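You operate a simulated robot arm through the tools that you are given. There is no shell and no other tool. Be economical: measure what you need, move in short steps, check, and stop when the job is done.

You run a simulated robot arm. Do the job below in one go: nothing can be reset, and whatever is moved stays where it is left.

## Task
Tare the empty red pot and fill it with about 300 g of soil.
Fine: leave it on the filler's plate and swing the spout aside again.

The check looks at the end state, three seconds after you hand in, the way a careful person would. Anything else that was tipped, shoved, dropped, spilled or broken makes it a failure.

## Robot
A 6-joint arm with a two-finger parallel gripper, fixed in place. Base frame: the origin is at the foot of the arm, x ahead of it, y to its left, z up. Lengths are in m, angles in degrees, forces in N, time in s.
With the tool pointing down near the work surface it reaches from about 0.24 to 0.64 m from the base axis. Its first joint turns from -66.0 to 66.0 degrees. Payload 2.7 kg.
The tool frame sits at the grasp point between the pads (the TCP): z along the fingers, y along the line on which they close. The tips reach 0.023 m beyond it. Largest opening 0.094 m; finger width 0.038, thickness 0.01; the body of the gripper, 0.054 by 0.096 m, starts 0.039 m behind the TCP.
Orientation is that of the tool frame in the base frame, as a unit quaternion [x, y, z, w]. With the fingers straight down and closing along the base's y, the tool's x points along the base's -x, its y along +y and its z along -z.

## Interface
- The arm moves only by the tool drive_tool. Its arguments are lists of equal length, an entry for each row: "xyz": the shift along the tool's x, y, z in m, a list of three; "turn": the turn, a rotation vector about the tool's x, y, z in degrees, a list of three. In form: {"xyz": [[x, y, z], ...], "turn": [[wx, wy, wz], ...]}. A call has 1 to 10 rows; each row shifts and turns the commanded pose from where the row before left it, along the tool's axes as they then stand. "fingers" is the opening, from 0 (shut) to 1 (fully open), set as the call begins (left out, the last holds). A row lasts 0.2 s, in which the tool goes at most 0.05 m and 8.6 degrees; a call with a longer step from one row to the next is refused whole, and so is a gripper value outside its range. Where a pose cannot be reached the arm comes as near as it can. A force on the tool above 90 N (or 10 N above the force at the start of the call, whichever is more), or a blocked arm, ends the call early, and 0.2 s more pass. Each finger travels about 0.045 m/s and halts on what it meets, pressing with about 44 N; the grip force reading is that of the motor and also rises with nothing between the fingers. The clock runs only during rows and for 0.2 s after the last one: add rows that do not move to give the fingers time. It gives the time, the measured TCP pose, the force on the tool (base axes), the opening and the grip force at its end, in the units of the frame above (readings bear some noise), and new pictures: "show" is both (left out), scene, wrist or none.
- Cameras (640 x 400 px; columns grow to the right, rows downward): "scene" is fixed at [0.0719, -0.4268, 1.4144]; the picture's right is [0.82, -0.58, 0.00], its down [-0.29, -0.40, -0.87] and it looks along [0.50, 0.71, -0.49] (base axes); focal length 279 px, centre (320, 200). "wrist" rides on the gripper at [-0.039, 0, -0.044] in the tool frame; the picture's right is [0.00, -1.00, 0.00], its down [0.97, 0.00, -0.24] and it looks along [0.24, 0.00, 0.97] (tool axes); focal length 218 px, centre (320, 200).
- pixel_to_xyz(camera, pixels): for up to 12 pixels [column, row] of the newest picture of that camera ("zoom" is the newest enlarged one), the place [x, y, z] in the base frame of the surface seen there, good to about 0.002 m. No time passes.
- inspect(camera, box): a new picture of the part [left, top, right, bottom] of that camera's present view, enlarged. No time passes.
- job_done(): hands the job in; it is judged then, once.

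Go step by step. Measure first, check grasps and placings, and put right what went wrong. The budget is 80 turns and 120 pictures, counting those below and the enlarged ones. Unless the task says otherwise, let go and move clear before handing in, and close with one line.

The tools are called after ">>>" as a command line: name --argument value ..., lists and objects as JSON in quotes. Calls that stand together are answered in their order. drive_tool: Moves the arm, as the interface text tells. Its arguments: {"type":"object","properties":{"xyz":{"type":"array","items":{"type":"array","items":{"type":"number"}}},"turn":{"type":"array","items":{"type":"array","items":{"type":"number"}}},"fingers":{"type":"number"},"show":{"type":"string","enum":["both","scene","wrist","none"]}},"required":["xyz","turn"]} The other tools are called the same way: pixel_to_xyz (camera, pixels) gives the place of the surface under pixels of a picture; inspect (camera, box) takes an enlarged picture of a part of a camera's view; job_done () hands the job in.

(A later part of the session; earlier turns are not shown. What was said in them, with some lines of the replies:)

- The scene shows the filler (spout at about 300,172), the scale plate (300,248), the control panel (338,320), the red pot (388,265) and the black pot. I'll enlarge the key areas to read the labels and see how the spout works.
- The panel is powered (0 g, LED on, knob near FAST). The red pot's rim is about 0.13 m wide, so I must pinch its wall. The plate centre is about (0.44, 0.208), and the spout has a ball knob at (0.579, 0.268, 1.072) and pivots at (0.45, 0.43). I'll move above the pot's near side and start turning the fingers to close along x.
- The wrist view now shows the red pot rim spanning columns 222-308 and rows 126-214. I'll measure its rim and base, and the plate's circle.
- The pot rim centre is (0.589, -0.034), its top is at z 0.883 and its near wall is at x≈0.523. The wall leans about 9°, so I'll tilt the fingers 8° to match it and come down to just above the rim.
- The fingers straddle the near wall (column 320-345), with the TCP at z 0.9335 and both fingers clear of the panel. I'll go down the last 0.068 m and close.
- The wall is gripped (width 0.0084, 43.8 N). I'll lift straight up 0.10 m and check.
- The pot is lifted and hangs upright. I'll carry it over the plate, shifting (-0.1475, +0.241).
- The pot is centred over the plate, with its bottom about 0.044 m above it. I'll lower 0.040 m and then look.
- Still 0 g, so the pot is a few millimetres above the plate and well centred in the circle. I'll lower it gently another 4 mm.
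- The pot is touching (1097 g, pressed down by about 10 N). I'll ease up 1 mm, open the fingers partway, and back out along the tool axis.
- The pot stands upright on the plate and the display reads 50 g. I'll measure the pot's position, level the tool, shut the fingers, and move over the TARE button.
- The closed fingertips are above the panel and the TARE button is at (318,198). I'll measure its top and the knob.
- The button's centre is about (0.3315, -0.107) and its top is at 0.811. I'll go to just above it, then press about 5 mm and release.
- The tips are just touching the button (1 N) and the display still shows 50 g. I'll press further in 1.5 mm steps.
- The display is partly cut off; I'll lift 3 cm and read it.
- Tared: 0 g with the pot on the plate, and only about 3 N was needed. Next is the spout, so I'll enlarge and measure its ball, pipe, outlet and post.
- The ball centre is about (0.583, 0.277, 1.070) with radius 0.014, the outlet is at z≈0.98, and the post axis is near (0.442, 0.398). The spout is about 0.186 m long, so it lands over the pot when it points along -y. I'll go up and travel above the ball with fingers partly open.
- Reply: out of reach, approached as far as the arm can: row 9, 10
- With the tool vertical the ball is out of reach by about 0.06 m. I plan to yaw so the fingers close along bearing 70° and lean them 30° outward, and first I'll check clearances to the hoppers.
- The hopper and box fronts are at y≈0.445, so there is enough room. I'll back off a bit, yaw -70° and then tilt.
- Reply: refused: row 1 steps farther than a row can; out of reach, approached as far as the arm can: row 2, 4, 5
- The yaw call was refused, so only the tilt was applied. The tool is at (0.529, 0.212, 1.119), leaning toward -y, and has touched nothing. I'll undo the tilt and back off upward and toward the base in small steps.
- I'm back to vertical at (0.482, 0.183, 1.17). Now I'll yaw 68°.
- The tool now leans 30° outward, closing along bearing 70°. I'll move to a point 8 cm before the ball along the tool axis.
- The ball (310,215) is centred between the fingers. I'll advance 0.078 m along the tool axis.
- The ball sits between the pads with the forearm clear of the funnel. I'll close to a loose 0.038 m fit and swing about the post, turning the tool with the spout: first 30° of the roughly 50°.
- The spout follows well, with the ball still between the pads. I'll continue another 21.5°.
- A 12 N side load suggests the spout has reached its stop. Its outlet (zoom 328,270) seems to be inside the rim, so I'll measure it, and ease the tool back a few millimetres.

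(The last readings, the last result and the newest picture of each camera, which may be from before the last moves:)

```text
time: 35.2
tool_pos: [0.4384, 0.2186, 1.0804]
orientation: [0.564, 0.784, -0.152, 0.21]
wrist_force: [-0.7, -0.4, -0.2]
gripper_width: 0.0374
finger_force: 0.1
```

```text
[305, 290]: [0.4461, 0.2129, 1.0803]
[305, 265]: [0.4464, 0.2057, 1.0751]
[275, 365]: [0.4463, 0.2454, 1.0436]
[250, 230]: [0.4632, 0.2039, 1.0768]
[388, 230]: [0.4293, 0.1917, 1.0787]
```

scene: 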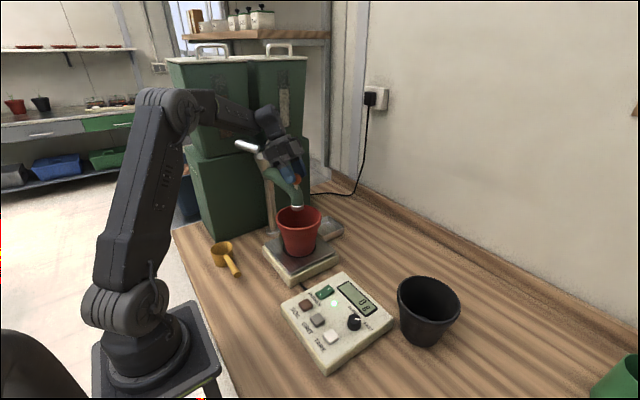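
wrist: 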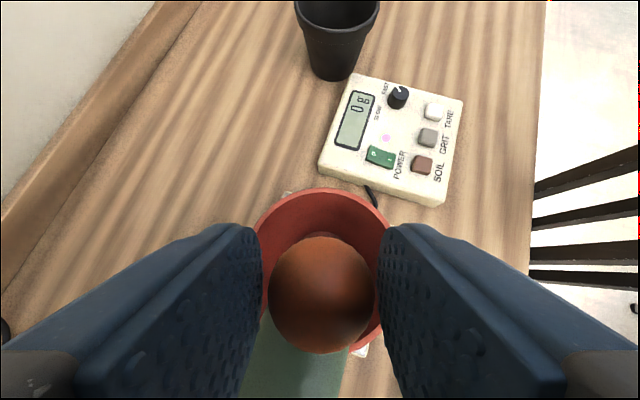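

The outlet is centred at about (0.437, 0.203), matching the pot's centre. The load is gone, so I'll open slightly and rise straight up off the ball.

>>> drive_tool --xyz '[[0, 0, 0], [0, 0, 0], [-0.01, 0, -0.0173], [-0.015, 0, -0.026], [-0.015, 0, -0.026], [0, 0, 0]]' --turn '[[0, 0, 0], [0, 0, 0], [0, 0, 0], [0, 0, 0], [0, 0, 0], [0, 0, 0]]' --fingers 0.6 --show "none"

>>> drive_tool --xyz '[[-0.03, 0, 0.01], [-0.03, 0, 0.01], [0, 0, 0], [0, 0, 0], [0, 0, 0], [0, 0, 0], [0, 0, 0]]' --turn '[[0, 0, 0], [0, 0, 0], [0, 7.5, 0], [0, 7.5, 0], [0, 7.5, 0], [0, 7.5, 0], [0, 0, 0]]' --fingers 0

```text
time: 36.6
tool_pos: [0.4419, 0.2143, 1.162]
orientation: [0.564, 0.784, -0.15, 0.21]
wrist_force: [-1.2, 0.6, -0.6]
gripper_width: 0.0563
finger_force: 0.1
```

```text
time: 38.2
tool_pos: [0.459, 0.1565, 1.1721]
orientation: [0.585, 0.811, 0.001, 0.0]
wrist_force: [-0.5, -0.1, 0.5]
gripper_width: 0.0001
finger_force: 42.4
```

scene: 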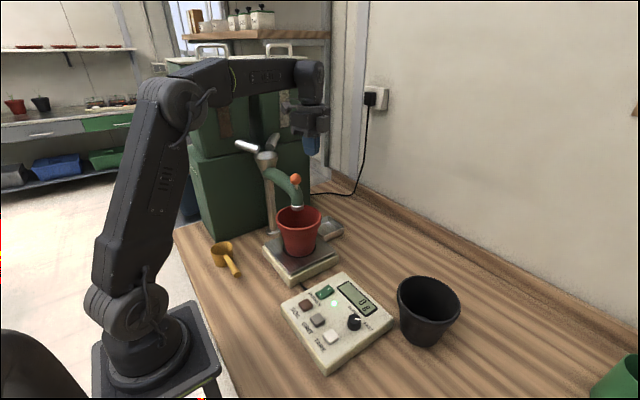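
wrist: 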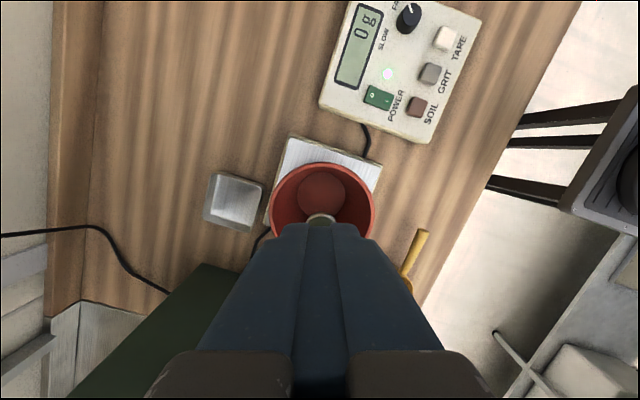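

The spout is over the pot and the fingers are shut. I'll realign the yaw and travel above the SOIL button at about (0.332, 0.004).

>>> drive_tool --xyz '[[0, 0, 0], [0, 0, 0], [0, 0, 0], [-0.038, -0.0318, 0], [-0.038, -0.0318, 0], [-0.038, -0.0318, 0], [-0.038, -0.0318, 0], [0, 0, 0.045], [0, 0, 0.045], [0, 0, 0.045]]' --turn '[[0, 0, 6.17], [0, 0, 6.17], [0, 0, 6.17], [0, 0, 0], [0, 0, 0], [0, 0, 0], [0, 0, 0], [0, 0, 0], [0, 0, 0], [0, 0, 0]]' --show "none"

>>> drive_tool --xyz '[[0, 0, 0.045], [0, 0, 0.045], [0, 0, 0.045], [0, 0, 0.015], [0, 0, 0]]' --turn '[[0, 0, 0], [0, 0, 0], [0, 0, 0], [0, 0, 0], [0, 0, 0]]'

>>> inspect --camera "scene" --box '[270, 160, 400, 380]'

```text
time: 40.4
tool_pos: [0.3331, 0.005, 1.036]
orientation: [0.708, 0.707, 0.001, 0.0]
wrist_force: [-0.3, -0.4, 0.7]
gripper_width: 0.0001
finger_force: 42.4
```

```text
time: 41.6
tool_pos: [0.3318, 0.0068, 0.8865]
orientation: [0.707, 0.707, 0.0, 0.001]
wrist_force: [-0.1, 0.3, -0.7]
gripper_width: 0.0
finger_force: 42.4
```

scene: 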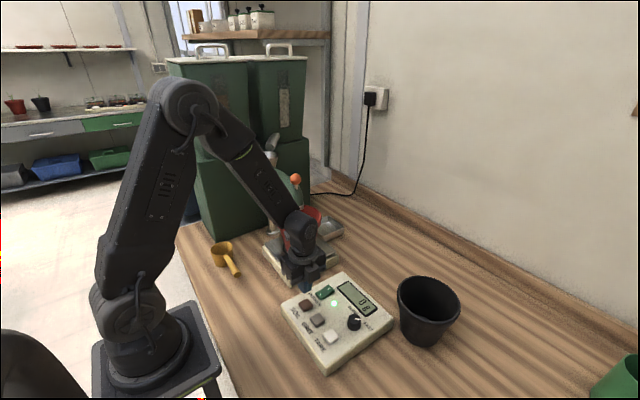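
wrist: 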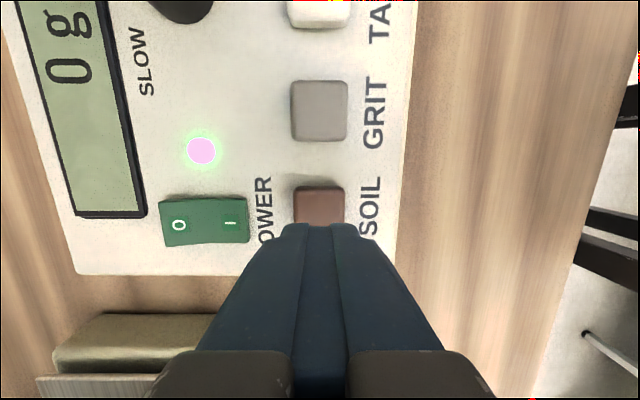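

```text
1.82 times, centred on (335, 270) of scene
```

zoom: 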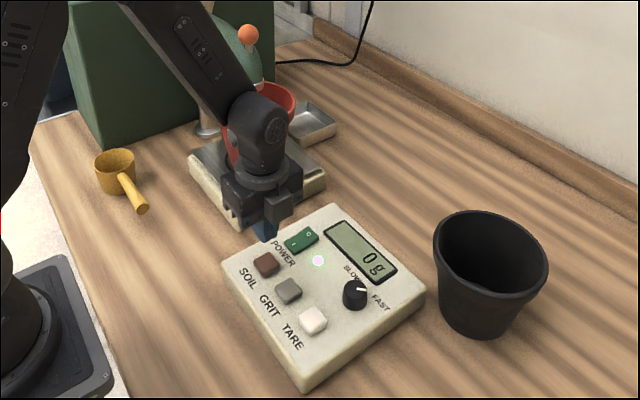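

I'm above SOIL (318,205) and the display reads 0 g in both views. I'll measure the button.

>>> pixel_to_xyz --camera "wrist" --pixels '[[318, 205], [318, 192], [300, 205], [340, 205], [318, 110]]'

```text
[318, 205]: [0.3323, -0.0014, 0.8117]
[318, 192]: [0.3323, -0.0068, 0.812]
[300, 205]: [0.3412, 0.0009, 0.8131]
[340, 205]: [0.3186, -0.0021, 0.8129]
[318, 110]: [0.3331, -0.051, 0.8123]
```

I'll descend to about 2 mm above SOIL, then do a brief press-and-release to learn how it responds.

>>> drive_tool --xyz '[[-0.003, 0, 0.03], [0, 0, 0.0185], [0, 0, 0]]' --turn '[[0, 0, 0], [0, 0, 0], [0, 0, 0]]' --show "none"

>>> drive_tool --xyz '[[0, 0, 0.007], [0, 0, -0.008]]' --turn '[[0, 0, 0], [0, 0, 0]]'

```text
time: 42.4
tool_pos: [0.333, 0.0024, 0.8386]
orientation: [0.707, 0.707, -0.001, 0.001]
wrist_force: [-0.4, 0.4, -0.6]
gripper_width: 0.0
finger_force: 42.0
```

```text
time: 43.0
tool_pos: [0.3328, 0.0027, 0.8394]
orientation: [0.708, 0.706, 0.001, 0.001]
wrist_force: [0.7, 0.1, 0.0]
gripper_width: 0.0
finger_force: 42.3
```

scene: 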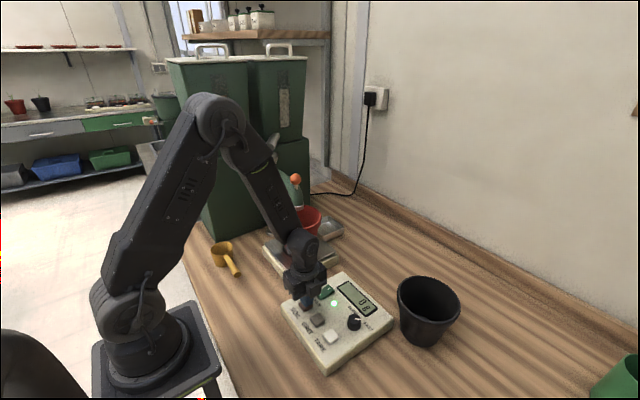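
wrist: 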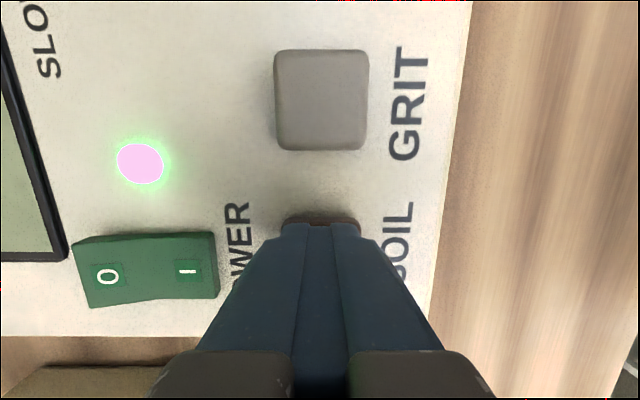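

>>> inspect --camera "scene" --box '[270, 170, 400, 350]'

>>> drive_tool --xyz '[[0, 0, 0]]' --turn '[[0, 0, 0]]' --show "none"

>>> inspect --camera "scene" --box '[270, 170, 400, 350]'

```text
2.22 times, centred on (335, 260) of scene
```

zoom: 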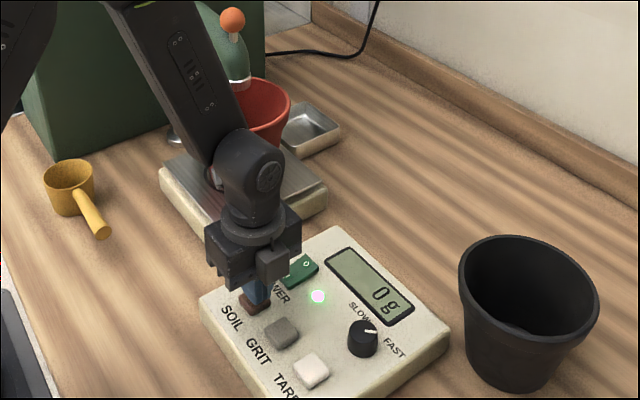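

```text
time: 43.4
tool_pos: [0.3323, 0.0027, 0.8419]
orientation: [0.708, 0.707, 0.001, 0.001]
wrist_force: [0.4, 0.1, -0.4]
gripper_width: 0.0
finger_force: 42.4
```

```text
2.22 times, centred on (335, 260) of scene
```

zoom: 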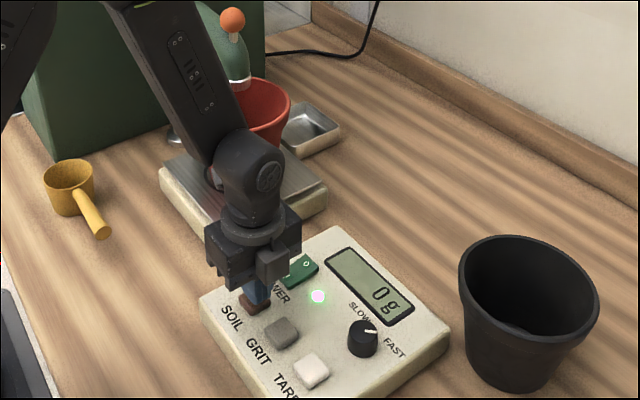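

No response; the press was probably too shallow. I'll press to about the depth that worked for TARE, hold it briefly, and read.

>>> drive_tool --xyz '[[0, 0, 0.008], [0, 0, 0.002]]' --turn '[[0, 0, 0], [0, 0, 0]]' --show "none"

>>> inspect --camera "scene" --box '[270, 170, 400, 350]'

```text
time: 44.0
tool_pos: [0.3324, 0.0019, 0.8317]
orientation: [0.707, 0.707, 0.002, 0.0]
wrist_force: [-0.4, 1.9, 2.5]
gripper_width: 0.0
finger_force: 42.5
```

```text
2.22 times, centred on (335, 260) of scene
```

zoom: 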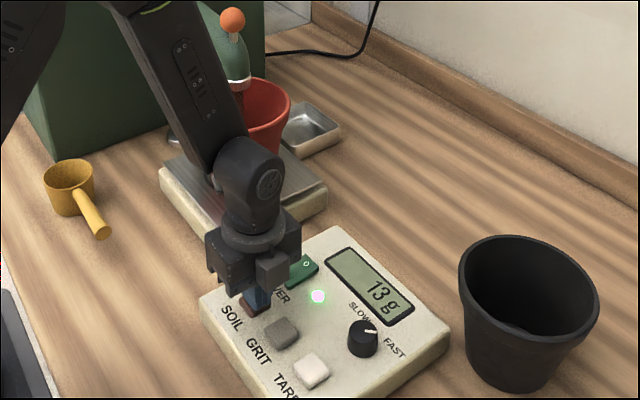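

Soil is flowing (13 g). I'll hold another 0.4 s to gauge the rate.

>>> drive_tool --xyz '[[0, 0, 0]]' --turn '[[0, 0, 0]]' --show "none"

>>> inspect --camera "scene" --box '[270, 170, 400, 350]'

```text
time: 44.4
tool_pos: [0.3326, 0.0032, 0.8313]
orientation: [0.707, 0.707, 0.001, 0.0]
wrist_force: [0.6, 1.7, 2.5]
gripper_width: 0.0
finger_force: 42.4
```

```text
2.22 times, centred on (335, 260) of scene
```

zoom: 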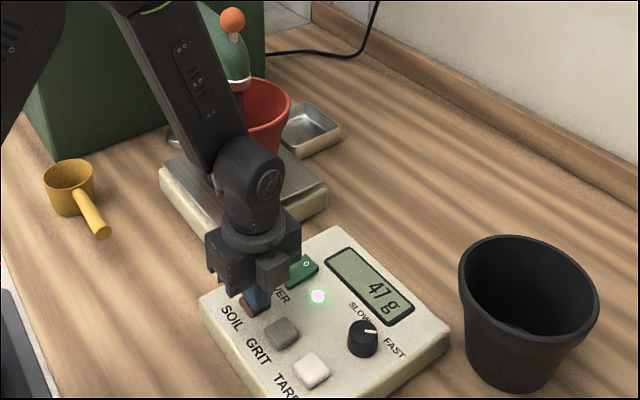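

That is about 85 g/s. I'll hold 1 s more, then release to see whether it stops and how much trails on.

>>> drive_tool --xyz '[[0, 0, 0], [0, 0, 0], [0, 0, 0], [0, 0, 0], [0, 0, 0], [0, 0, -0.01]]' --turn '[[0, 0, 0], [0, 0, 0], [0, 0, 0], [0, 0, 0], [0, 0, 0], [0, 0, 0]]' --show "none"

>>> inspect --camera "scene" --box '[270, 170, 400, 350]'

>>> drive_tool --xyz '[[0, 0, 0]]' --turn '[[0, 0, 0]]' --show "none"

>>> inspect --camera "scene" --box '[270, 170, 400, 350]'

```text
time: 45.8
tool_pos: [0.3318, 0.0028, 0.8401]
orientation: [0.707, 0.707, 0.0, -0.001]
wrist_force: [0.7, -0.5, 0.2]
gripper_width: 0.0
finger_force: 41.9
```

```text
2.22 times, centred on (335, 260) of scene
```

zoom: 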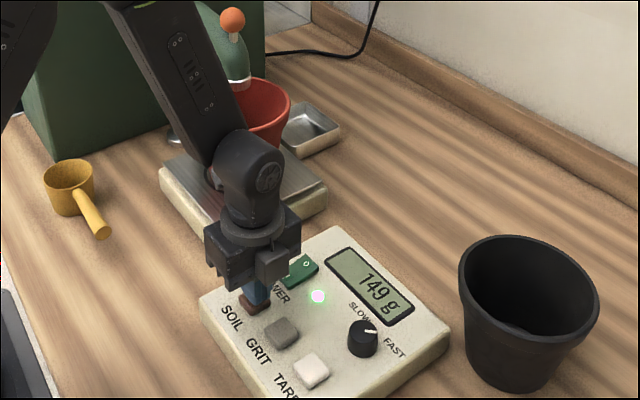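

```text
time: 46.2
tool_pos: [0.3314, 0.0015, 0.8406]
orientation: [0.707, 0.707, 0.001, 0.001]
wrist_force: [-0.3, 0.0, -0.1]
gripper_width: 0.0002
finger_force: 42.2
```

```text
2.22 times, centred on (335, 260) of scene
```

zoom: 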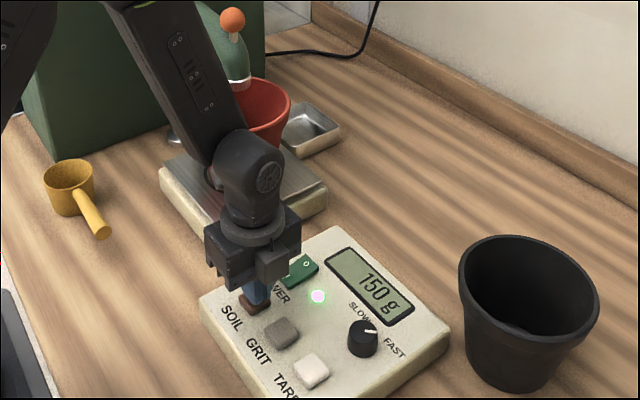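

The button is hold-to-run and the weight settled at 150 g, half the target. I'll press again, read, and hold accordingly.

>>> drive_tool --xyz '[[0, 0, 0.008], [0, 0, 0.002], [0, 0, 0], [0, 0, 0], [0, 0, 0]]' --turn '[[0, 0, 0], [0, 0, 0], [0, 0, 0], [0, 0, 0], [0, 0, 0]]' --show "none"

>>> inspect --camera "scene" --box '[270, 170, 400, 350]'

```text
time: 47.4
tool_pos: [0.3318, 0.0024, 0.8302]
orientation: [0.707, 0.707, 0.001, 0.0]
wrist_force: [2.2, -1.8, 3.2]
gripper_width: 0.0
finger_force: 42.4
```

```text
2.22 times, centred on (335, 260) of scene
```

zoom: 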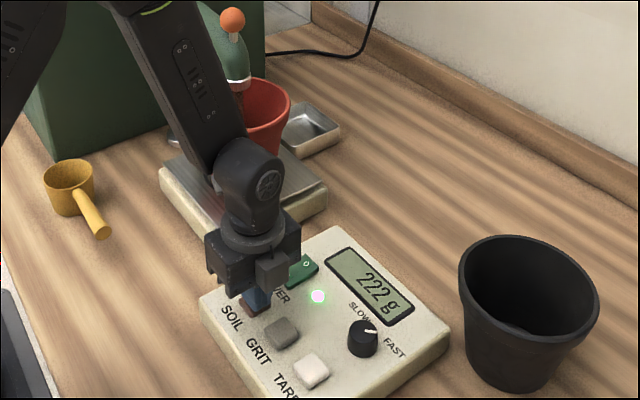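

At 222 g; each 0.2 s hold adds about 17 g and the release about 18 g. Three holds plus the release should give about 291 g, leaving room to trim.

>>> drive_tool --xyz '[[0, 0, 0], [0, 0, 0], [0, 0, 0], [0, 0, -0.01], [0, 0, 0]]' --turn '[[0, 0, 0], [0, 0, 0], [0, 0, 0], [0, 0, 0], [0, 0, 0]]' --show "none"

>>> inspect --camera "scene" --box '[270, 170, 400, 350]'

```text
time: 48.6
tool_pos: [0.3322, 0.0013, 0.8386]
orientation: [0.707, 0.708, 0.001, 0.0]
wrist_force: [1.0, 0.0, 0.4]
gripper_width: 0.0
finger_force: 42.6
```

```text
2.22 times, centred on (335, 260) of scene
```

zoom: 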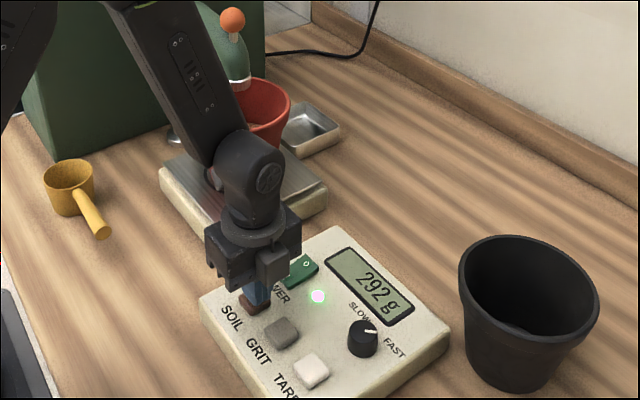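

292 g and stopped. One short tap should add a few grams.

>>> drive_tool --xyz '[[0, 0, 0.009], [0, 0, -0.011], [0, 0, 0]]' --turn '[[0, 0, 0], [0, 0, 0], [0, 0, 0]]' --show "none"

>>> inspect --camera "scene" --box '[270, 170, 400, 350]'

```text
time: 49.4
tool_pos: [0.3332, 0.0003, 0.8435]
orientation: [0.707, 0.707, 0.001, 0.001]
wrist_force: [-0.2, -0.1, 0.5]
gripper_width: 0.0
finger_force: 42.3
```

```text
2.22 times, centred on (335, 260) of scene
```

zoom: 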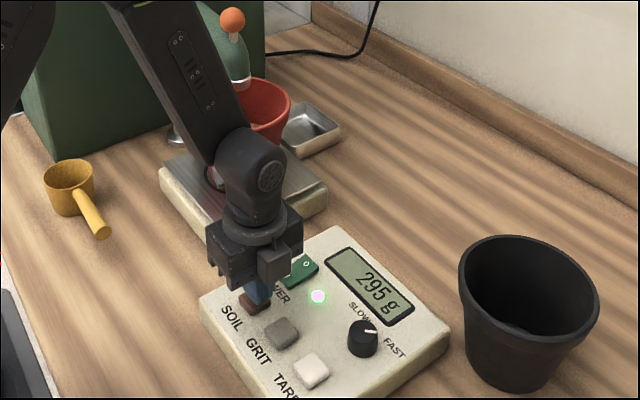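

295 g is about 300, so I'll stop there. Now I'll retrace my path to the spout ball: up, across, yaw and lean as before, with fingers open 0.6.

>>> drive_tool --xyz '[[0, 0, -0.047], [0, 0, -0.047], [0, 0, -0.047], [0, 0, -0.047], [0, 0, -0.047], [0, 0, -0.047], [0, 0, -0.047], [0, 0, 0], [0, 0, 0], [0, 0, 0]]' --turn '[[0, 0, 0], [0, 0, 0], [0, 0, 0], [0, 0, 0], [0, 0, 0], [0, 0, 0], [0, 0, 0], [0, 0, -6.17], [0, 0, -6.17], [0, 0, -6.17]]' --fingers 0.6 --show "none"

```text
time: 51.6
tool_pos: [0.3305, 0.0015, 1.1723]
orientation: [0.583, 0.812, 0.0, 0.001]
wrist_force: [-0.5, 0.5, -0.3]
gripper_width: 0.0562
finger_force: 0.1
```

I'm up at z 1.172 with the yaw restored. I'll lean 30° and move above the ball.

>>> drive_tool --xyz '[[0, 0, 0], [0, 0, 0], [0, 0, 0], [0, 0, 0], [0.0246, 0.02885, -0.01287], [0.0246, 0.02885, -0.01287], [0.0246, 0.02885, -0.01287], [0.0246, 0.02885, -0.01287], [0.0246, 0.02885, -0.01287], [0.0246, 0.02885, -0.01287]]' --turn '[[0, -7.5, 0], [0, -7.5, 0], [0, -7.5, 0], [0, -7.5, 0], [0, 0, 0], [0, 0, 0], [0, 0, 0], [0, 0, 0], [0, 0, 0], [0, 0, 0]]'

```text
time: 53.8
tool_pos: [0.4417, 0.2173, 1.1649]
orientation: [0.566, 0.783, -0.152, 0.21]
wrist_force: [-0.5, 0.1, -0.4]
gripper_width: 0.0566
finger_force: 0.1
```

scene: 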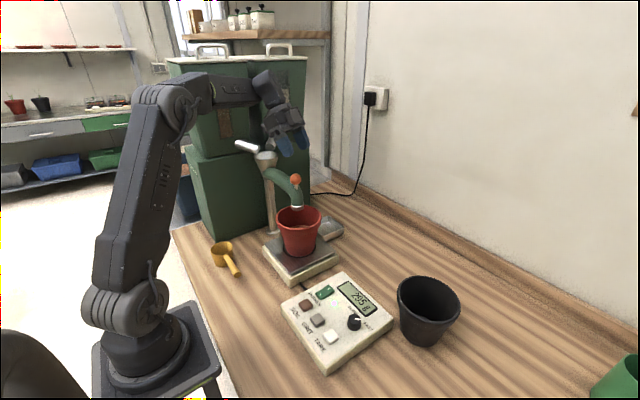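
wrist: 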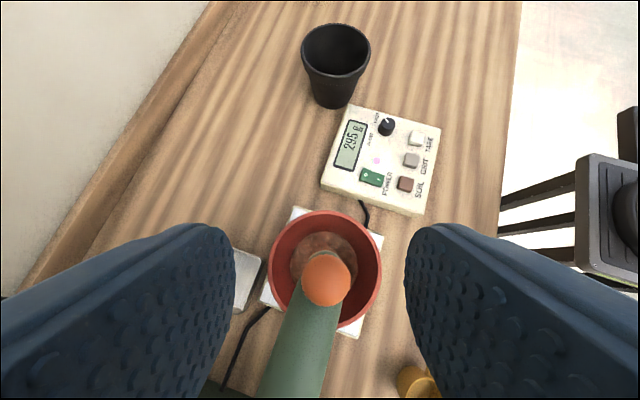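

The display holds at 295 g and the ball (326,278) is centred. I'll descend straight down 0.084 m to straddle it.

>>> drive_tool --xyz '[[0.015, 0, 0.026], [0.015, 0, 0.026], [0.012, 0, 0.0208], [0, 0, 0]]' --turn '[[0, 0, 0], [0, 0, 0], [0, 0, 0], [0, 0, 0]]' --show "wrist"

```text
time: 54.8
tool_pos: [0.4435, 0.2145, 1.0819]
orientation: [0.563, 0.785, -0.15, 0.211]
wrist_force: [0.2, -0.2, 0.0]
gripper_width: 0.0564
finger_force: 0.0
```

wrist: 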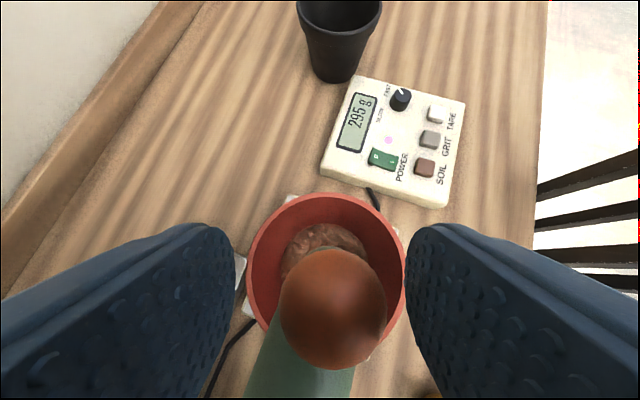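

The ball is between the pads. I'll close to a loose fit and swing back 30° counter-clockwise about the post.

>>> drive_tool --xyz '[[0, 0, 0], [0, 0, 0], [-0.0041, 0.0154, 0.0024], [-0.0041, 0.0154, 0.0024], [-0.0041, 0.0154, 0.0024], [-0.0041, 0.0154, 0.0024], [-0.0041, 0.0154, 0.0024], [-0.0041, 0.0154, 0.0024], [0, 0, 0]]' --turn '[[0, 0, 0], [0, 0, 0], [-2.5, 0, -4.33], [-2.5, 0, -4.33], [-2.5, 0, -4.33], [-2.5, 0, -4.33], [-2.5, 0, -4.33], [-2.5, 0, -4.33], [0, 0, 0]]' --fingers 0.4

```text
time: 56.8
tool_pos: [0.535, 0.2382, 1.0807]
orientation: [0.341, 0.904, -0.091, 0.243]
wrist_force: [-0.3, 0.1, 0.5]
gripper_width: 0.0378
finger_force: 0.7
```

scene: 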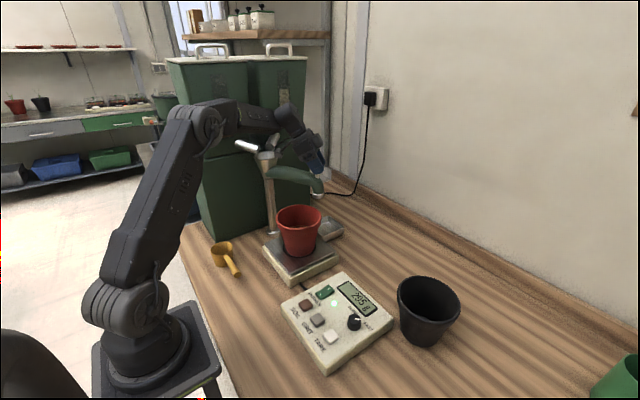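
wrist: 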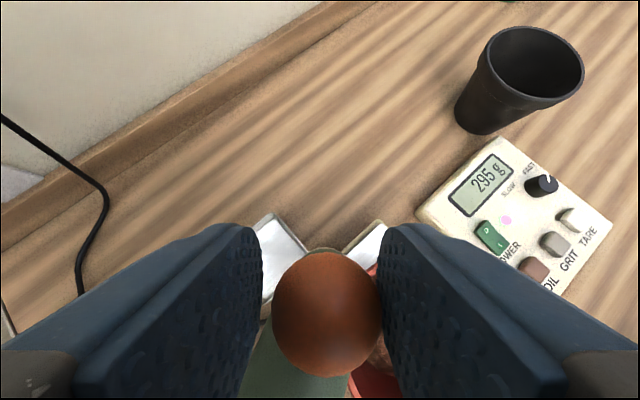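

The spout is following and the display still reads 295 g. I'll swing another 20°.

>>> drive_tool --xyz '[[-0.0041, 0.0154, 0.0024], [-0.0041, 0.0154, 0.0024], [-0.0041, 0.0154, 0.0024], [-0.0041, 0.0154, 0.0024], [0, 0, 0]]' --turn '[[-2.5, 0, -4.33], [-2.5, 0, -4.33], [-2.5, 0, -4.33], [-2.5, 0, -4.33], [0, 0, 0]]'

```text
time: 58.0
tool_pos: [0.5859, 0.2776, 1.0804]
orientation: [0.18, 0.949, -0.048, 0.255]
wrist_force: [1.1, -0.3, -0.1]
gripper_width: 0.0374
finger_force: 0.0
```

scene: 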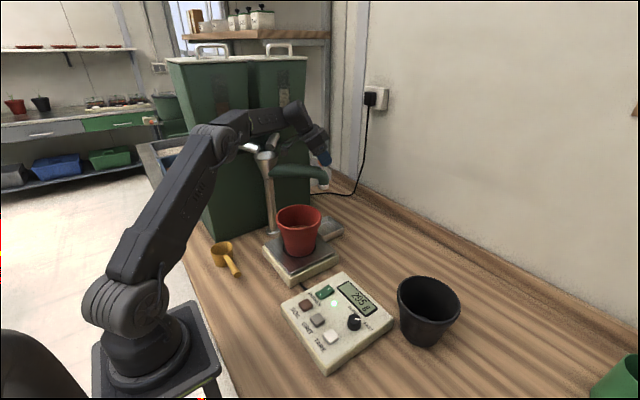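
wrist: 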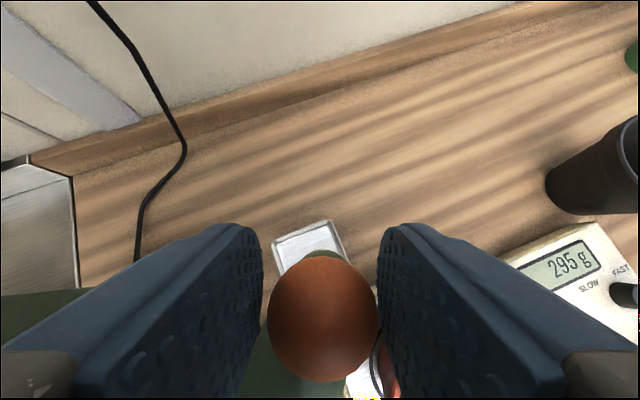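

The spout is back over the tray. I'll open, back out along the tool axis as I came in, and then move toward the base.

>>> drive_tool --xyz '[[0, 0, 0], [0, 0, 0], [0, 0, -0.02], [0, 0, -0.03], [0, 0, -0.03], [0, -0.03, -0.02], [0, -0.03, -0.01], [0, -0.03, 0], [0, -0.03, 0], [0, 0, 0]]' --turn '[[0, 0, 0], [0, 0, 0], [0, 0, 0], [0, 0, 0], [0, 0, 0], [0, 0, 0], [0, 0, 0], [0, 0, 0], [0, 0, 0], [0, 0, 0]]' --fingers 0.6

>>> inspect --camera "scene" --box '[230, 130, 390, 330]'

```text
time: 60.2
tool_pos: [0.4933, 0.1848, 1.176]
orientation: [0.18, 0.949, -0.047, 0.255]
wrist_force: [-0.2, 0.1, -0.3]
gripper_width: 0.0563
finger_force: 0.1
```

scene: 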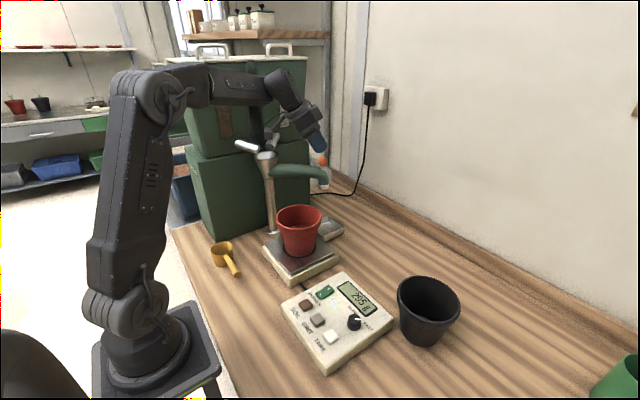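
wrist: 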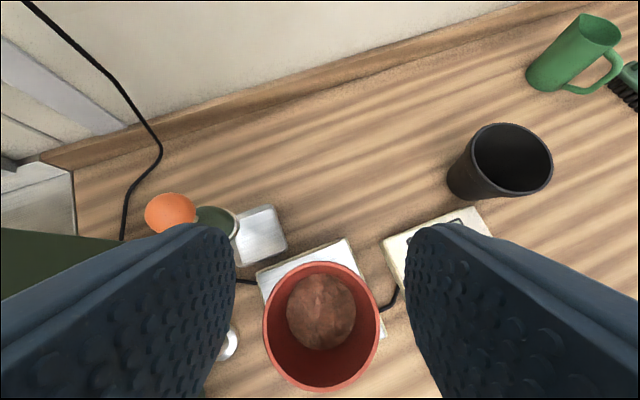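

```text
2.00 times, centred on (310, 230) of scene
```

zoom: 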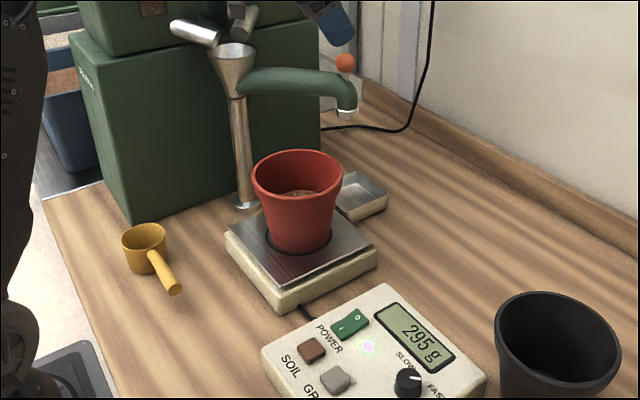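

The pot stands on the plate with 295 g of soil, nothing is spilled, the spout is swung aside, and the gripper is open and clear.

>>> job_done

```text
The job is handed in.
```

The red pot was tared and filled with 295 g of soil. I left it on the filler's plate and swung the spout back aside, with nothing spilled.
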